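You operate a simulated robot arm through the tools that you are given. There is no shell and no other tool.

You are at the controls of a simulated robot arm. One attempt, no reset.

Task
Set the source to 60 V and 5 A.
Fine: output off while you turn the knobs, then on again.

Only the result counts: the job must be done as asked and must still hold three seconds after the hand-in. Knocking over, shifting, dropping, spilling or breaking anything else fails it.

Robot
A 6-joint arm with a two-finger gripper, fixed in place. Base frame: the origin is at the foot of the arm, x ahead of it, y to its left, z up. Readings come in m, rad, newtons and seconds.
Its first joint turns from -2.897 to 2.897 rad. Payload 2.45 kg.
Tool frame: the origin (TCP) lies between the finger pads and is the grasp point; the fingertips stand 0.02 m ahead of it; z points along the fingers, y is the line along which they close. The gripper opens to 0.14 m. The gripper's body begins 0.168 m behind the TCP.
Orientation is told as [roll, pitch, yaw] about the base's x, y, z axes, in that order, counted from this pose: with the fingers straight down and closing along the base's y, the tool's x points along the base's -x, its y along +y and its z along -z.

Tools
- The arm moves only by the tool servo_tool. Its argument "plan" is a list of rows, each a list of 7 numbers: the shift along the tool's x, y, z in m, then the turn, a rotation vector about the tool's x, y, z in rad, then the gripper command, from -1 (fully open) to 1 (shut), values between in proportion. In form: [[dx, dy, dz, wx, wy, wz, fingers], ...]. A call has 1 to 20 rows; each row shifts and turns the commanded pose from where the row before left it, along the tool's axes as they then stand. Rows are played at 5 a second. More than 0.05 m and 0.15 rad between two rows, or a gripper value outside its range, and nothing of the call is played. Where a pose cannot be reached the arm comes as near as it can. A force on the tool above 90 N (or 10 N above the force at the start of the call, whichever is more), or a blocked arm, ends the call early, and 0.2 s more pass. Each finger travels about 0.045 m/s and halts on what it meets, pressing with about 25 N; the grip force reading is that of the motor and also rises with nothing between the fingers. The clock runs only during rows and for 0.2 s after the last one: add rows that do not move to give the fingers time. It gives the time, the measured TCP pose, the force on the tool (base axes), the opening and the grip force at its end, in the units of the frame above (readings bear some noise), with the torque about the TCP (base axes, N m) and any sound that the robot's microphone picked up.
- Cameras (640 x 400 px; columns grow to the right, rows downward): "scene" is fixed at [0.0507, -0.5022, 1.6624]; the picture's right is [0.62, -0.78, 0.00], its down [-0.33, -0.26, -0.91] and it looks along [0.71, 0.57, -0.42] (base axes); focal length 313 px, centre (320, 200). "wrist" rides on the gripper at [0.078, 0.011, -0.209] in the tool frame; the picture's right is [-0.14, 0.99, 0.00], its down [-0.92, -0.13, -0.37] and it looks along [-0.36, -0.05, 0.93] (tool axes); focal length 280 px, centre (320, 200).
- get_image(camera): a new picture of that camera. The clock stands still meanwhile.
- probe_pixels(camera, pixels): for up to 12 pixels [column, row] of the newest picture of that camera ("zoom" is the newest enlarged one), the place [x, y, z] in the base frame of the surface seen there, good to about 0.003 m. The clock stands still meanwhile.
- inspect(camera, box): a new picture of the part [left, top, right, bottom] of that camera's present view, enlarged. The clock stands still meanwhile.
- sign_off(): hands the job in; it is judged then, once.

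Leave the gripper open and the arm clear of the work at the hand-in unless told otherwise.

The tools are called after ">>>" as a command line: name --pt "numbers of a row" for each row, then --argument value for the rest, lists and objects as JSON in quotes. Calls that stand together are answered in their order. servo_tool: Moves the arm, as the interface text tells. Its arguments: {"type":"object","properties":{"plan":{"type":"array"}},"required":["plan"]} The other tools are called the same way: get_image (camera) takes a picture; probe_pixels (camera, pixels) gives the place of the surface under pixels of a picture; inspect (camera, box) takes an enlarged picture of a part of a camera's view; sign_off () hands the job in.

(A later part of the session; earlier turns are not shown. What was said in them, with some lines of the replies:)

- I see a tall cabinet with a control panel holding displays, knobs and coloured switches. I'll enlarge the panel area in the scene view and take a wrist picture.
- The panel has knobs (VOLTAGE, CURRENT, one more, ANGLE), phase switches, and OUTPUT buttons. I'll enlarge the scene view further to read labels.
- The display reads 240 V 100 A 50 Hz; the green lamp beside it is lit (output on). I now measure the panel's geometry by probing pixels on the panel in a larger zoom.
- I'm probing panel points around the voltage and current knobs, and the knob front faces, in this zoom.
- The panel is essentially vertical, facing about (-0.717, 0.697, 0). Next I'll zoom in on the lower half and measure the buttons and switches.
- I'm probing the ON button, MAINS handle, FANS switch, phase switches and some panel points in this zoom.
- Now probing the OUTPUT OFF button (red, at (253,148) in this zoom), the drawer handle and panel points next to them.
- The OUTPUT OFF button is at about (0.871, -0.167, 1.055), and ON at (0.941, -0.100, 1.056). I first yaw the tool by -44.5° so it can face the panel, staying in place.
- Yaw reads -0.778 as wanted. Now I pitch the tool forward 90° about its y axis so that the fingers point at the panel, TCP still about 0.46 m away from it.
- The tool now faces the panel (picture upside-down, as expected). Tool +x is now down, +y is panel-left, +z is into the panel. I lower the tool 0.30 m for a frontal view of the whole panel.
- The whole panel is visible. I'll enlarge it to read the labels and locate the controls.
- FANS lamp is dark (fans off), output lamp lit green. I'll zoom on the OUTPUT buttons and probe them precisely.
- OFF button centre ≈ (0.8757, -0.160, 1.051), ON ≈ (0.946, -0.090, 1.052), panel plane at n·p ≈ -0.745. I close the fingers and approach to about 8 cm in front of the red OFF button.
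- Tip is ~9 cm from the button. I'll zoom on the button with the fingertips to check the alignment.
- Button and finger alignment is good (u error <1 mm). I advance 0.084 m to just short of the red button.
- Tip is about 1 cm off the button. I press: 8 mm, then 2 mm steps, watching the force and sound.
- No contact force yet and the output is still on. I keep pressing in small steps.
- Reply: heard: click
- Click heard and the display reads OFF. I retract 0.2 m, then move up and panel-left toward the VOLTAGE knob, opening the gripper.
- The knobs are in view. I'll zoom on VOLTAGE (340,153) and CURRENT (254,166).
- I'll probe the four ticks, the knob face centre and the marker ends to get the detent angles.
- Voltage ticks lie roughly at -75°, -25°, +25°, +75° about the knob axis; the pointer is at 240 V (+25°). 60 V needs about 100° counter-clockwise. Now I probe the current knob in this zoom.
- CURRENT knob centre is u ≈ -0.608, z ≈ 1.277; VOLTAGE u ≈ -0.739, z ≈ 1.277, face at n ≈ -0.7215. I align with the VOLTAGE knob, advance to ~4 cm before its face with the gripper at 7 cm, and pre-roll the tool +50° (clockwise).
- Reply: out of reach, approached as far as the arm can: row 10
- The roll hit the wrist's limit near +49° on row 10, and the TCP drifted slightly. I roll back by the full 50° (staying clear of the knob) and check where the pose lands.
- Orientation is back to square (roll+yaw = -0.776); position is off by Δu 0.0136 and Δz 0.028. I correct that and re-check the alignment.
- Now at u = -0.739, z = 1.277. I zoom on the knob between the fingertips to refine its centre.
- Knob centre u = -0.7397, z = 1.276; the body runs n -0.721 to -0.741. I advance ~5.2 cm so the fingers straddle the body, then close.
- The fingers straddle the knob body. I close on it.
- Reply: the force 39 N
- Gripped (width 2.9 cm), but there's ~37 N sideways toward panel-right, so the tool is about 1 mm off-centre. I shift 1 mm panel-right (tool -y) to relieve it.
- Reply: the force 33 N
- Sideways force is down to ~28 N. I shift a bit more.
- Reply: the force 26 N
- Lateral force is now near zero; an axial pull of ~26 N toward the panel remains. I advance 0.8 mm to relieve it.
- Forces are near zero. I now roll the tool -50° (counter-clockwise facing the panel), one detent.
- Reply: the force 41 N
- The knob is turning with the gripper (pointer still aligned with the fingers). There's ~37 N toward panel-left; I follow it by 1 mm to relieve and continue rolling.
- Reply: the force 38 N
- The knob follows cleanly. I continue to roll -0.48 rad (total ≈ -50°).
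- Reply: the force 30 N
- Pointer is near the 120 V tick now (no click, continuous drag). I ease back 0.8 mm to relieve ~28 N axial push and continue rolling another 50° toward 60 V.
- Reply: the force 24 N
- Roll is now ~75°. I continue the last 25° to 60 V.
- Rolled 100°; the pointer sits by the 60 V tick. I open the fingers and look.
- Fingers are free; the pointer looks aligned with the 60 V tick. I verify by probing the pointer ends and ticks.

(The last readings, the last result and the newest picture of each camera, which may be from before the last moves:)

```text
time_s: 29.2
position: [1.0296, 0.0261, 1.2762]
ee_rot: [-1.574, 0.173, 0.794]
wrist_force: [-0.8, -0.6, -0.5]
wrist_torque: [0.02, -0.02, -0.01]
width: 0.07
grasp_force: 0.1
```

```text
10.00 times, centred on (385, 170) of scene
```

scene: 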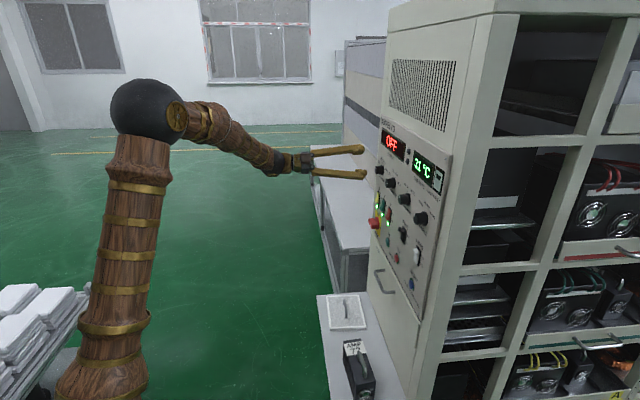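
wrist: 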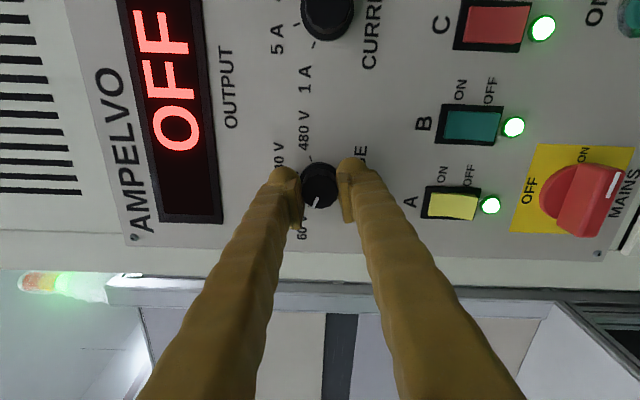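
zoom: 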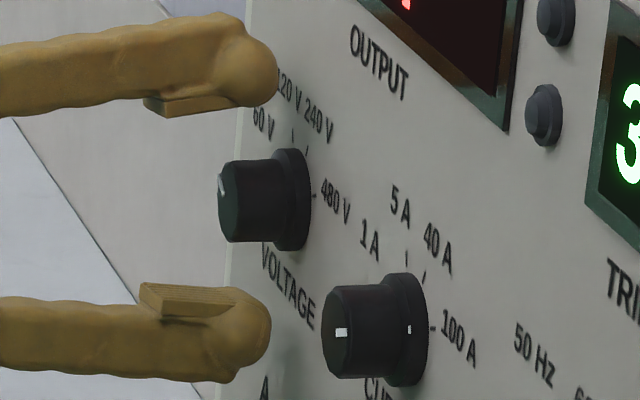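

Probed tick geometry fits ±22.5°/±67.5° (45° detents), and the pointer now lies at ≈ -67°, i.e. 60 V. I back off 7 cm and roll the tool back by +100°.

>>> servo_tool --pt "0 0 -0.03 0 0 0 0" --pt "0 0 -0.04 0 0 0 0" --pt "0 0 0 0 0 0.1455 0" --pt "0 0 0 0 0 0.1455 0" --pt "0 0 0 0 0 0.1455 0" --pt "0 0 0 0 0 0.1455 0" --pt "0 0 0 0 0 0.1455 0" --pt "0 0 0 0 0 0.1455 0" --pt "0 0 0 0 0 0.1455 0" --pt "0 0 0 0 0 0.1455 0" --pt "0 0 0 0 0 0.1455 0" --pt "0 0 0 0 0 0.1455 0" --pt "0 0 0 0 0 0.1455 0" --pt "0 0 0 0 0 0.1455 0" --pt "0 0 0 0 0 0 0"

>>> get_image --camera "wrist"

```text
time_s: 32.4
position: [0.9789, 0.0737, 1.2752]
ee_rot: [2.048, -1.57, -2.826]
wrist_force: [-1.4, 0.1, -0.1]
wrist_torque: [-0.01, 0.02, 0.01]
width: 0.0698
grasp_force: 0.0
```

```text
taken
```

wrist: 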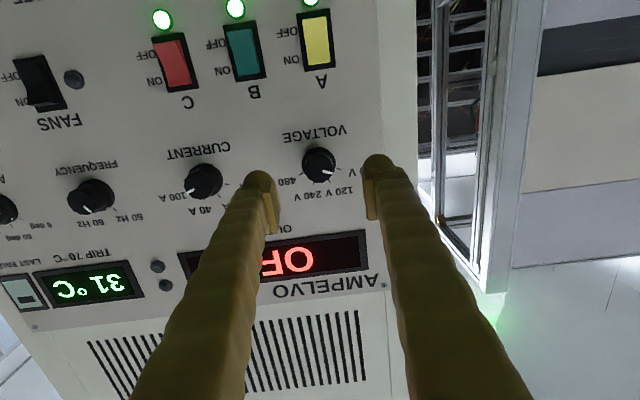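

Roll is squared again. I zoom on the VOLTAGE knob to confirm its setting.

>>> inspect --camera "wrist" --box '[270, 120, 370, 215]'

```text
4.21 times, centred on (320, 168) of wrist
```

zoom: 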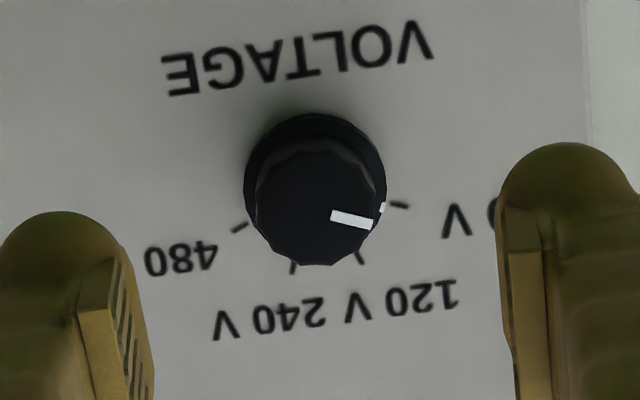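

The flange index mark lines up with the 60 V tick. Next I move 0.130 m panel-right (tool -y) to the CURRENT knob.

>>> servo_tool --pt "0 -0.0434 0 0 0 0 0" --pt "0 -0.0434 0 0 0 0 0" --pt "0 -0.0434 0 0 0 0 0" --pt "0 0 0 0 0 0 0"

>>> inspect --camera "wrist" --box '[270, 120, 370, 215]'

```text
time_s: 33.4
position: [0.8882, -0.0194, 1.2753]
ee_rot: [2.505, -1.568, 3.005]
wrist_force: [-0.1, 0.6, -0.4]
wrist_torque: [0.03, -0.05, 0.0]
width: 0.0696
grasp_force: 0.0
```

```text
4.21 times, centred on (320, 168) of wrist
```

zoom: 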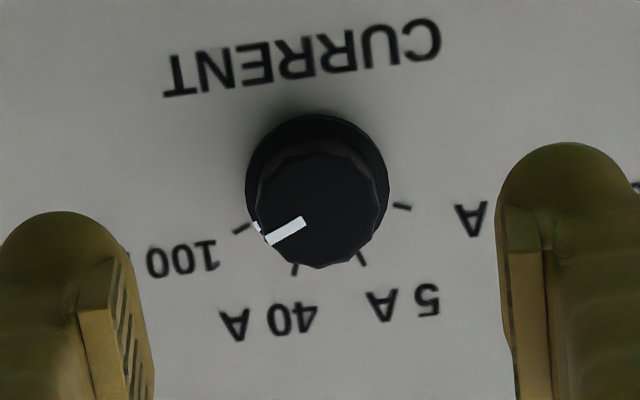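

The current knob is well centred (needs ~1.4 mm panel-left). I correct and advance 6.9 cm to straddle it.

>>> servo_tool --pt "-0.0003 0.0014 0.02 0 0 0 0" --pt "0 0 0.02 0 0 0 0" --pt "0 0 0.017 0 0 0 0" --pt "0 0 0.012 0 0 0 0" --pt "0 0 0 0 0 0 0"

>>> inspect --camera "wrist" --box '[250, 110, 390, 230]'

```text
time_s: 34.6
position: [0.9369, -0.0686, 1.2759]
ee_rot: [2.438, -1.568, 3.069]
wrist_force: [0.9, -0.5, -0.4]
wrist_torque: [0.02, 0.01, -0.01]
width: 0.0698
grasp_force: 0.0
```

```text
3.33 times, centred on (320, 170) of wrist
```

zoom: 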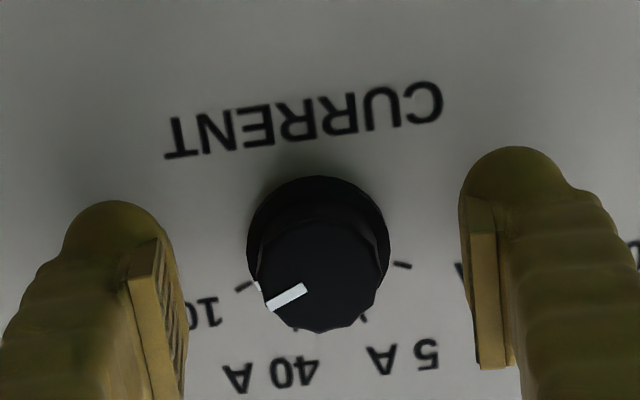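

Well placed. I close on the CURRENT knob.

>>> servo_tool --pt "0 0 0 0 0 0 1" --pt "0 0 0 0 0 0 1" --pt "0 0 0 0 0 0 1" --pt "0 0 0 0 0 0 1"

```text
time_s: 35.6
position: [0.9378, -0.0673, 1.2754]
ee_rot: [2.41, -1.569, 3.095]
wrist_force: [-5.6, -2.8, -0.7]
wrist_torque: [-0.06, 0.04, -0.06]
width: 0.0288
grasp_force: 36.0
```

Gripped centrally (low forces). I roll -0.785 rad (first 45°).

>>> servo_tool --pt "0 0 0 0 0 -0.1122 1" --pt "0 0 0 0 0 -0.1122 1" --pt "0 0 0 0 0 -0.1122 1" --pt "0 0 0 0 0 -0.1122 1" --pt "0 0 0 0 0 -0.1122 1" --pt "0 0 0 0 0 -0.1122 1" --pt "0 0 0 0 0 -0.1122 1" --pt "0 0 0 0 0 0 1"

>>> inspect --camera "wrist" --box '[250, 110, 390, 230]'

```text
time_s: 37.4
position: [0.938, -0.0661, 1.2755]
ee_rot: [-1.572, -0.784, 0.795]
wrist_force: [-9.6, -35.0, -0.2]
wrist_torque: [0.07, 0.08, -0.29]
width: 0.0284
grasp_force: 44.7
```

```text
3.33 times, centred on (320, 170) of wrist
```

zoom: 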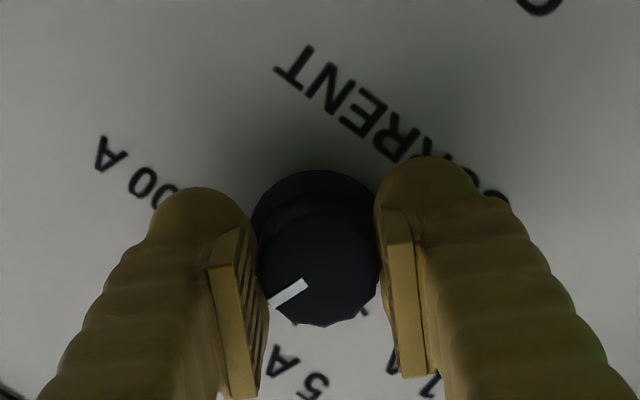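

At 45°; the pointer follows. I relieve slightly toward panel-right and continue with the second 45°.

>>> servo_tool --pt "0.0005 -0.0005 0.0004 0 0 -0.1122 1" --pt "0 0 0 0 0 -0.1122 1" --pt "0 0 0 0 0 -0.1122 1" --pt "0 0 0 0 0 -0.1122 1" --pt "0 0 0 0 0 -0.1122 1" --pt "0 0 0 0 0 -0.1122 1" --pt "0 0 0 0 0 -0.1122 1" --pt "0 0 0 0 0 0 1"

>>> inspect --camera "wrist" --box '[250, 110, 390, 230]'

```text
time_s: 39.2
position: [0.9378, -0.0664, 1.2755]
ee_rot: [-1.571, 0.001, 0.797]
wrist_force: [15.4, 12.5, -9.4]
wrist_torque: [0.09, 0.04, 0.43]
width: 0.0285
grasp_force: 44.9
```

```text
3.33 times, centred on (320, 170) of wrist
```

zoom: 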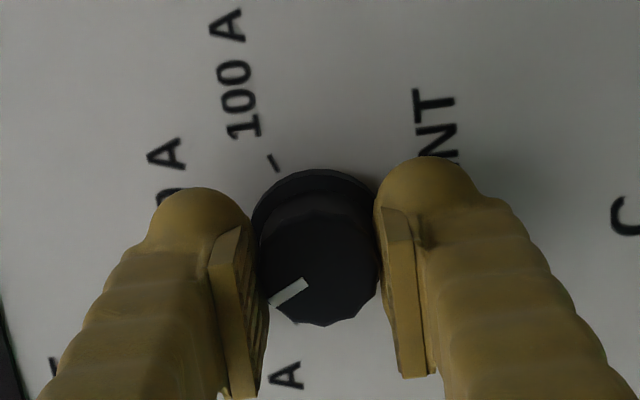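

Rolled 90° in all with no slip of the pointer. I open the fingers, back off 7 cm and look at the knob.

>>> servo_tool --pt "0 0 0 0 0 0 0" --pt "0 0 0 0 0 0 0" --pt "0 0 0 0 0 0 0" --pt "0 0 0 0 0 0 0"

>>> inspect --camera "wrist" --box '[250, 110, 390, 230]'

```text
time_s: 40.2
position: [0.9383, -0.0669, 1.2754]
ee_rot: [-1.574, 0.0, 0.792]
wrist_force: [0.5, 0.0, -0.1]
wrist_torque: [0.01, -0.03, 0.0]
width: 0.07
grasp_force: 0.1
```

```text
3.33 times, centred on (320, 170) of wrist
```

zoom: 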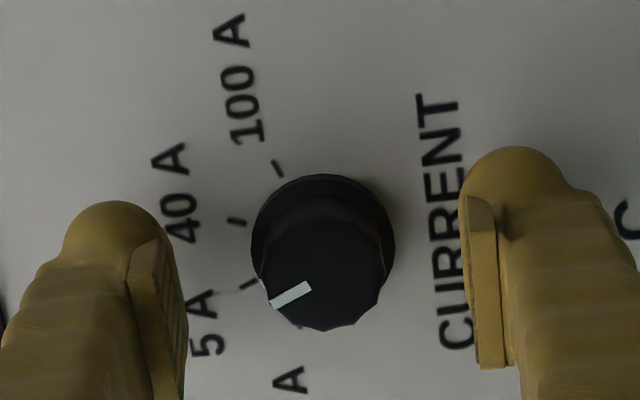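

The pointer and flange index are at the 5 A tick. I back off and roll the tool back +90°.

>>> servo_tool --pt "0 0 -0.03 0 0 0 0" --pt "0 0 -0.04 0 0 0 0" --pt "0 0 0 0 0 0.1428 0" --pt "0 0 0 0 0 0.1428 0" --pt "0 0 0 0 0 0.1428 0" --pt "0 0 0 0 0 0.1428 0" --pt "0 0 0 0 0 0.1428 0" --pt "0 0 0 0 0 0.1428 0" --pt "0 0 0 0 0 0.1428 0" --pt "0 0 0 0 0 0.1428 0" --pt "0 0 0 0 0 0.1428 0" --pt "0 0 0 0 0 0.1428 0" --pt "0 0 0 0 0 0.1428 0" --pt "0 0 0 0 0 0 0"

>>> inspect --camera "wrist" --box '[270, 120, 370, 215]'

>>> get_image --camera "wrist"

```text
time_s: 43.2
position: [0.8886, -0.018, 1.2761]
ee_rot: [2.211, -1.57, -2.989]
wrist_force: [0.0, 1.1, -0.2]
wrist_torque: [0.01, -0.02, 0.02]
width: 0.07
grasp_force: 0.0
```

```text
4.21 times, centred on (320, 168) of wrist
```

zoom: 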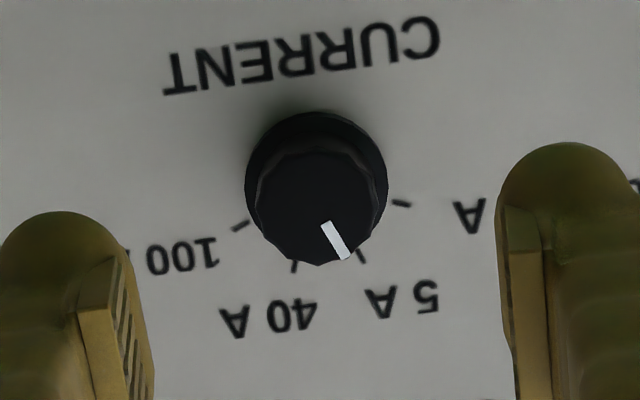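

```text
taken
```

wrist: 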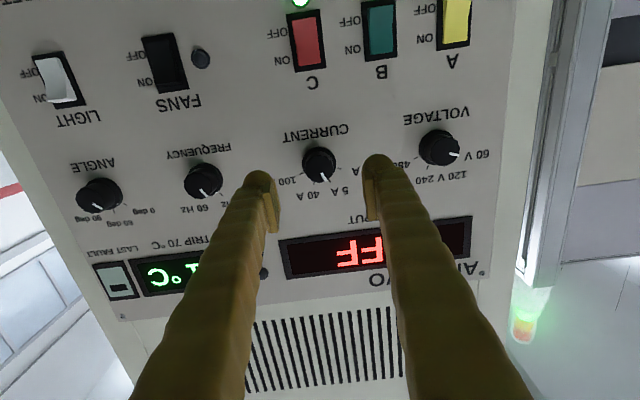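

CURRENT pointer is at 5 A and VOLTAGE at 60 V. Now I close the fingers and move down to the green ON button: 0.2255 m down, 0.0114 m panel-right.

>>> servo_tool --pt "0 0 -0.02 0 0 0 1" --pt "0.0376 -0.0019 0 0 0 0 1" --pt "0.0376 -0.0019 0 0 0 0 1" --pt "0.0376 -0.0019 0 0 0 0 1" --pt "0.0376 -0.0019 0 0 0 0 1" --pt "0.0376 -0.0019 0 0 0 0 1" --pt "0.0376 -0.0019 0 0 0 0 1" --pt "0 0 0 0 0 0 1" --pt "0 0 0 0 0 0 1"

>>> get_image --camera "wrist"

```text
time_s: 45.2
position: [0.8663, -0.0109, 1.0478]
ee_rot: [2.946, -1.569, 2.561]
wrist_force: [-0.1, 0.1, -0.4]
wrist_torque: [0.01, 0.03, 0.0]
width: 0.0
grasp_force: 25.2
```

```text
taken
```

wrist: 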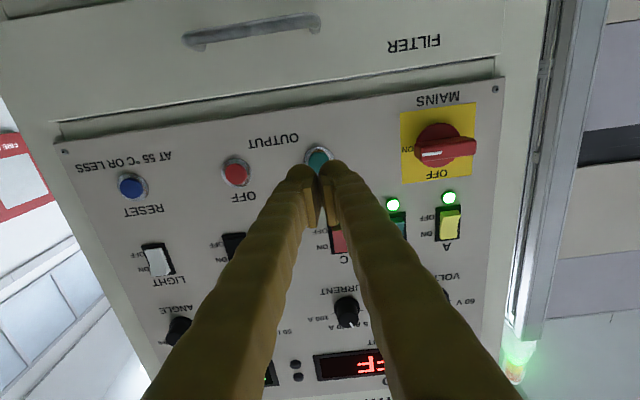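

I zoom to check the alignment with the green button.

>>> inspect --camera "wrist" --box '[260, 110, 400, 200]'

```text
4.44 times, centred on (330, 155) of wrist
```

zoom: 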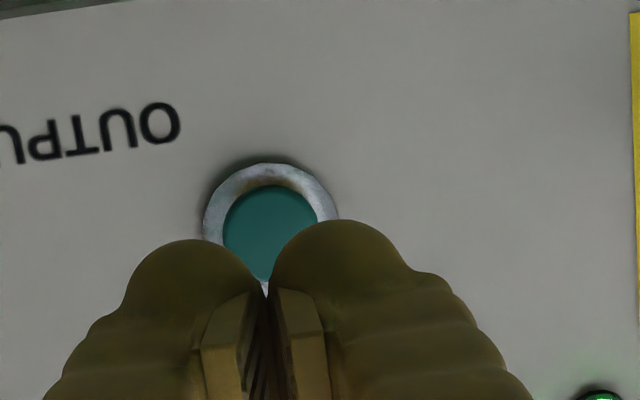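

Aligned. I advance 0.088 m, then press with small steps.

>>> servo_tool --pt "-0.002 0 0.03 0 0 0 1" --pt "0 0 0.03 0 0 0 1" --pt "0 0 0.02 0 0 0 1" --pt "0 0 0.008 0 0 0 1" --pt "0 0 0.003 0 0 0 1" --pt "0 0 0.002 0 0 0 1" --pt "0 0 0 0 0 0 1"

>>> inspect --camera "scene" --box '[370, 120, 450, 170]'

```text
time_s: 46.8
position: [0.9324, -0.0776, 1.0529]
ee_rot: [3.015, -1.57, 2.491]
wrist_force: [0.1, 0.9, 0.4]
wrist_torque: [-0.03, 0.03, -0.04]
width: 0.0001
grasp_force: 24.9
```

```text
8.00 times, centred on (410, 145) of scene
```

zoom: 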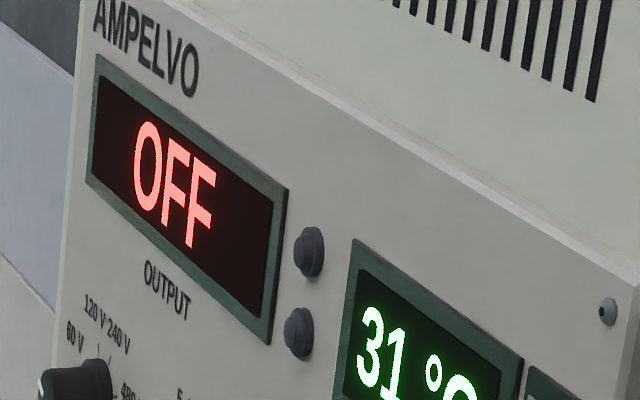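

Not yet in contact. I press further by 3.5 mm, as with the OFF button.

>>> servo_tool --pt "0 0 0.002 0 0 0 1" --pt "0 0 0.0015 0 0 0 1"

>>> inspect --camera "scene" --box '[370, 120, 450, 170]'

```text
time_s: 47.4
position: [0.9353, -0.081, 1.0522]
ee_rot: [2.965, -1.569, 2.541]
wrist_force: [-2.8, 2.0, 1.1]
wrist_torque: [-0.01, -0.01, 0.02]
width: 0.0058
grasp_force: 29.2
heard: click
```

```text
8.00 times, centred on (410, 145) of scene
```

zoom: 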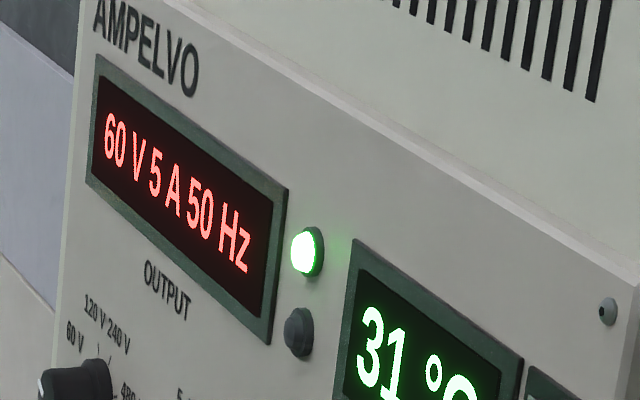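

Click heard; the display reads 60 V 5 A 50 Hz with the green lamp lit. I retract straight back, open the gripper and wait a bit to see that it holds.

>>> servo_tool --pt "0 0 -0.02 0 0 0 1" --pt "0 0 -0.04 0 0 0 1" --pt "0 0 -0.045 0 0 0 1" --pt "0 0 -0.045 0 0 0 -1" --pt "0 0 -0.045 0 0 0 -1" --pt "0 0 -0.045 0 0 0 -1" --pt "0 0 -0.04 0 0 0 -1" --pt "0 0 -0.04 0 0 0 -1" --pt "0 0 0 0 0 0 -1" --pt "0 0 0 0 0 0 -1" --pt "0 0 0 0 0 0 -1" --pt "0 0 0 0 0 0 -1" --pt "0 0 0 0 0 0 -1" --pt "0 0 0 0 0 0 -1" --pt "0 0 0 0 0 0 -1" --pt "0 0 0 0 0 0 -1"

>>> get_image --camera "scene"

>>> get_image --camera "wrist"

>>> inspect --camera "scene" --box '[370, 120, 450, 170]'

```text
time_s: 50.8
position: [0.7072, 0.1422, 1.0513]
ee_rot: [2.971, -1.568, 2.539]
wrist_force: [0.0, -0.2, -0.7]
wrist_torque: [-0.02, -0.03, 0.01]
width: 0.1399
grasp_force: 0.1
```

```text
taken
```

scene: 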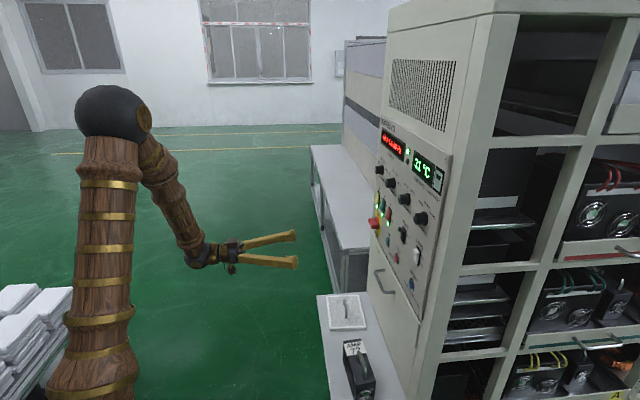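

```text
taken
```

wrist: 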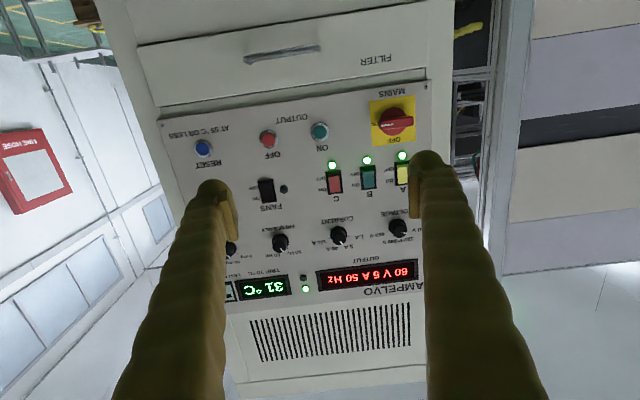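

```text
8.00 times, centred on (410, 145) of scene
```

zoom: 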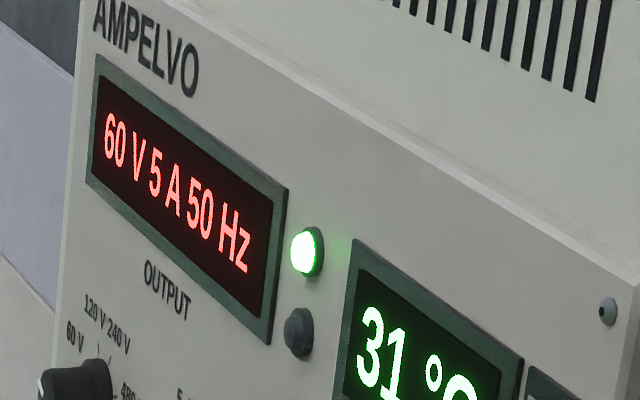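

The display holds at 60 V 5 A 50 Hz. The output lamp is lit, the temperature is 31 °C, and phases A, B and C and MAINS are unchanged. The gripper is open and about 0.3 m clear of the panel, so I hand the job in.

>>> sign_off

```text
The job is handed in.
```

The source is set to 60 V and 5 A, and the output is back on. I switched the output off before turning the knobs and on again afterwards.

Just before hand-in, about three seconds after I switched it back on, the display read 60 V 5 A 50 Hz. The output lamp was lit and the temperature was steady at 31 °C.

I left frequency, angle, mains, the phase switches, light and fans as they were. The fans' lamp was dark throughout, so they appear to be off.

The gripper is open and the arm is clear of the panel.
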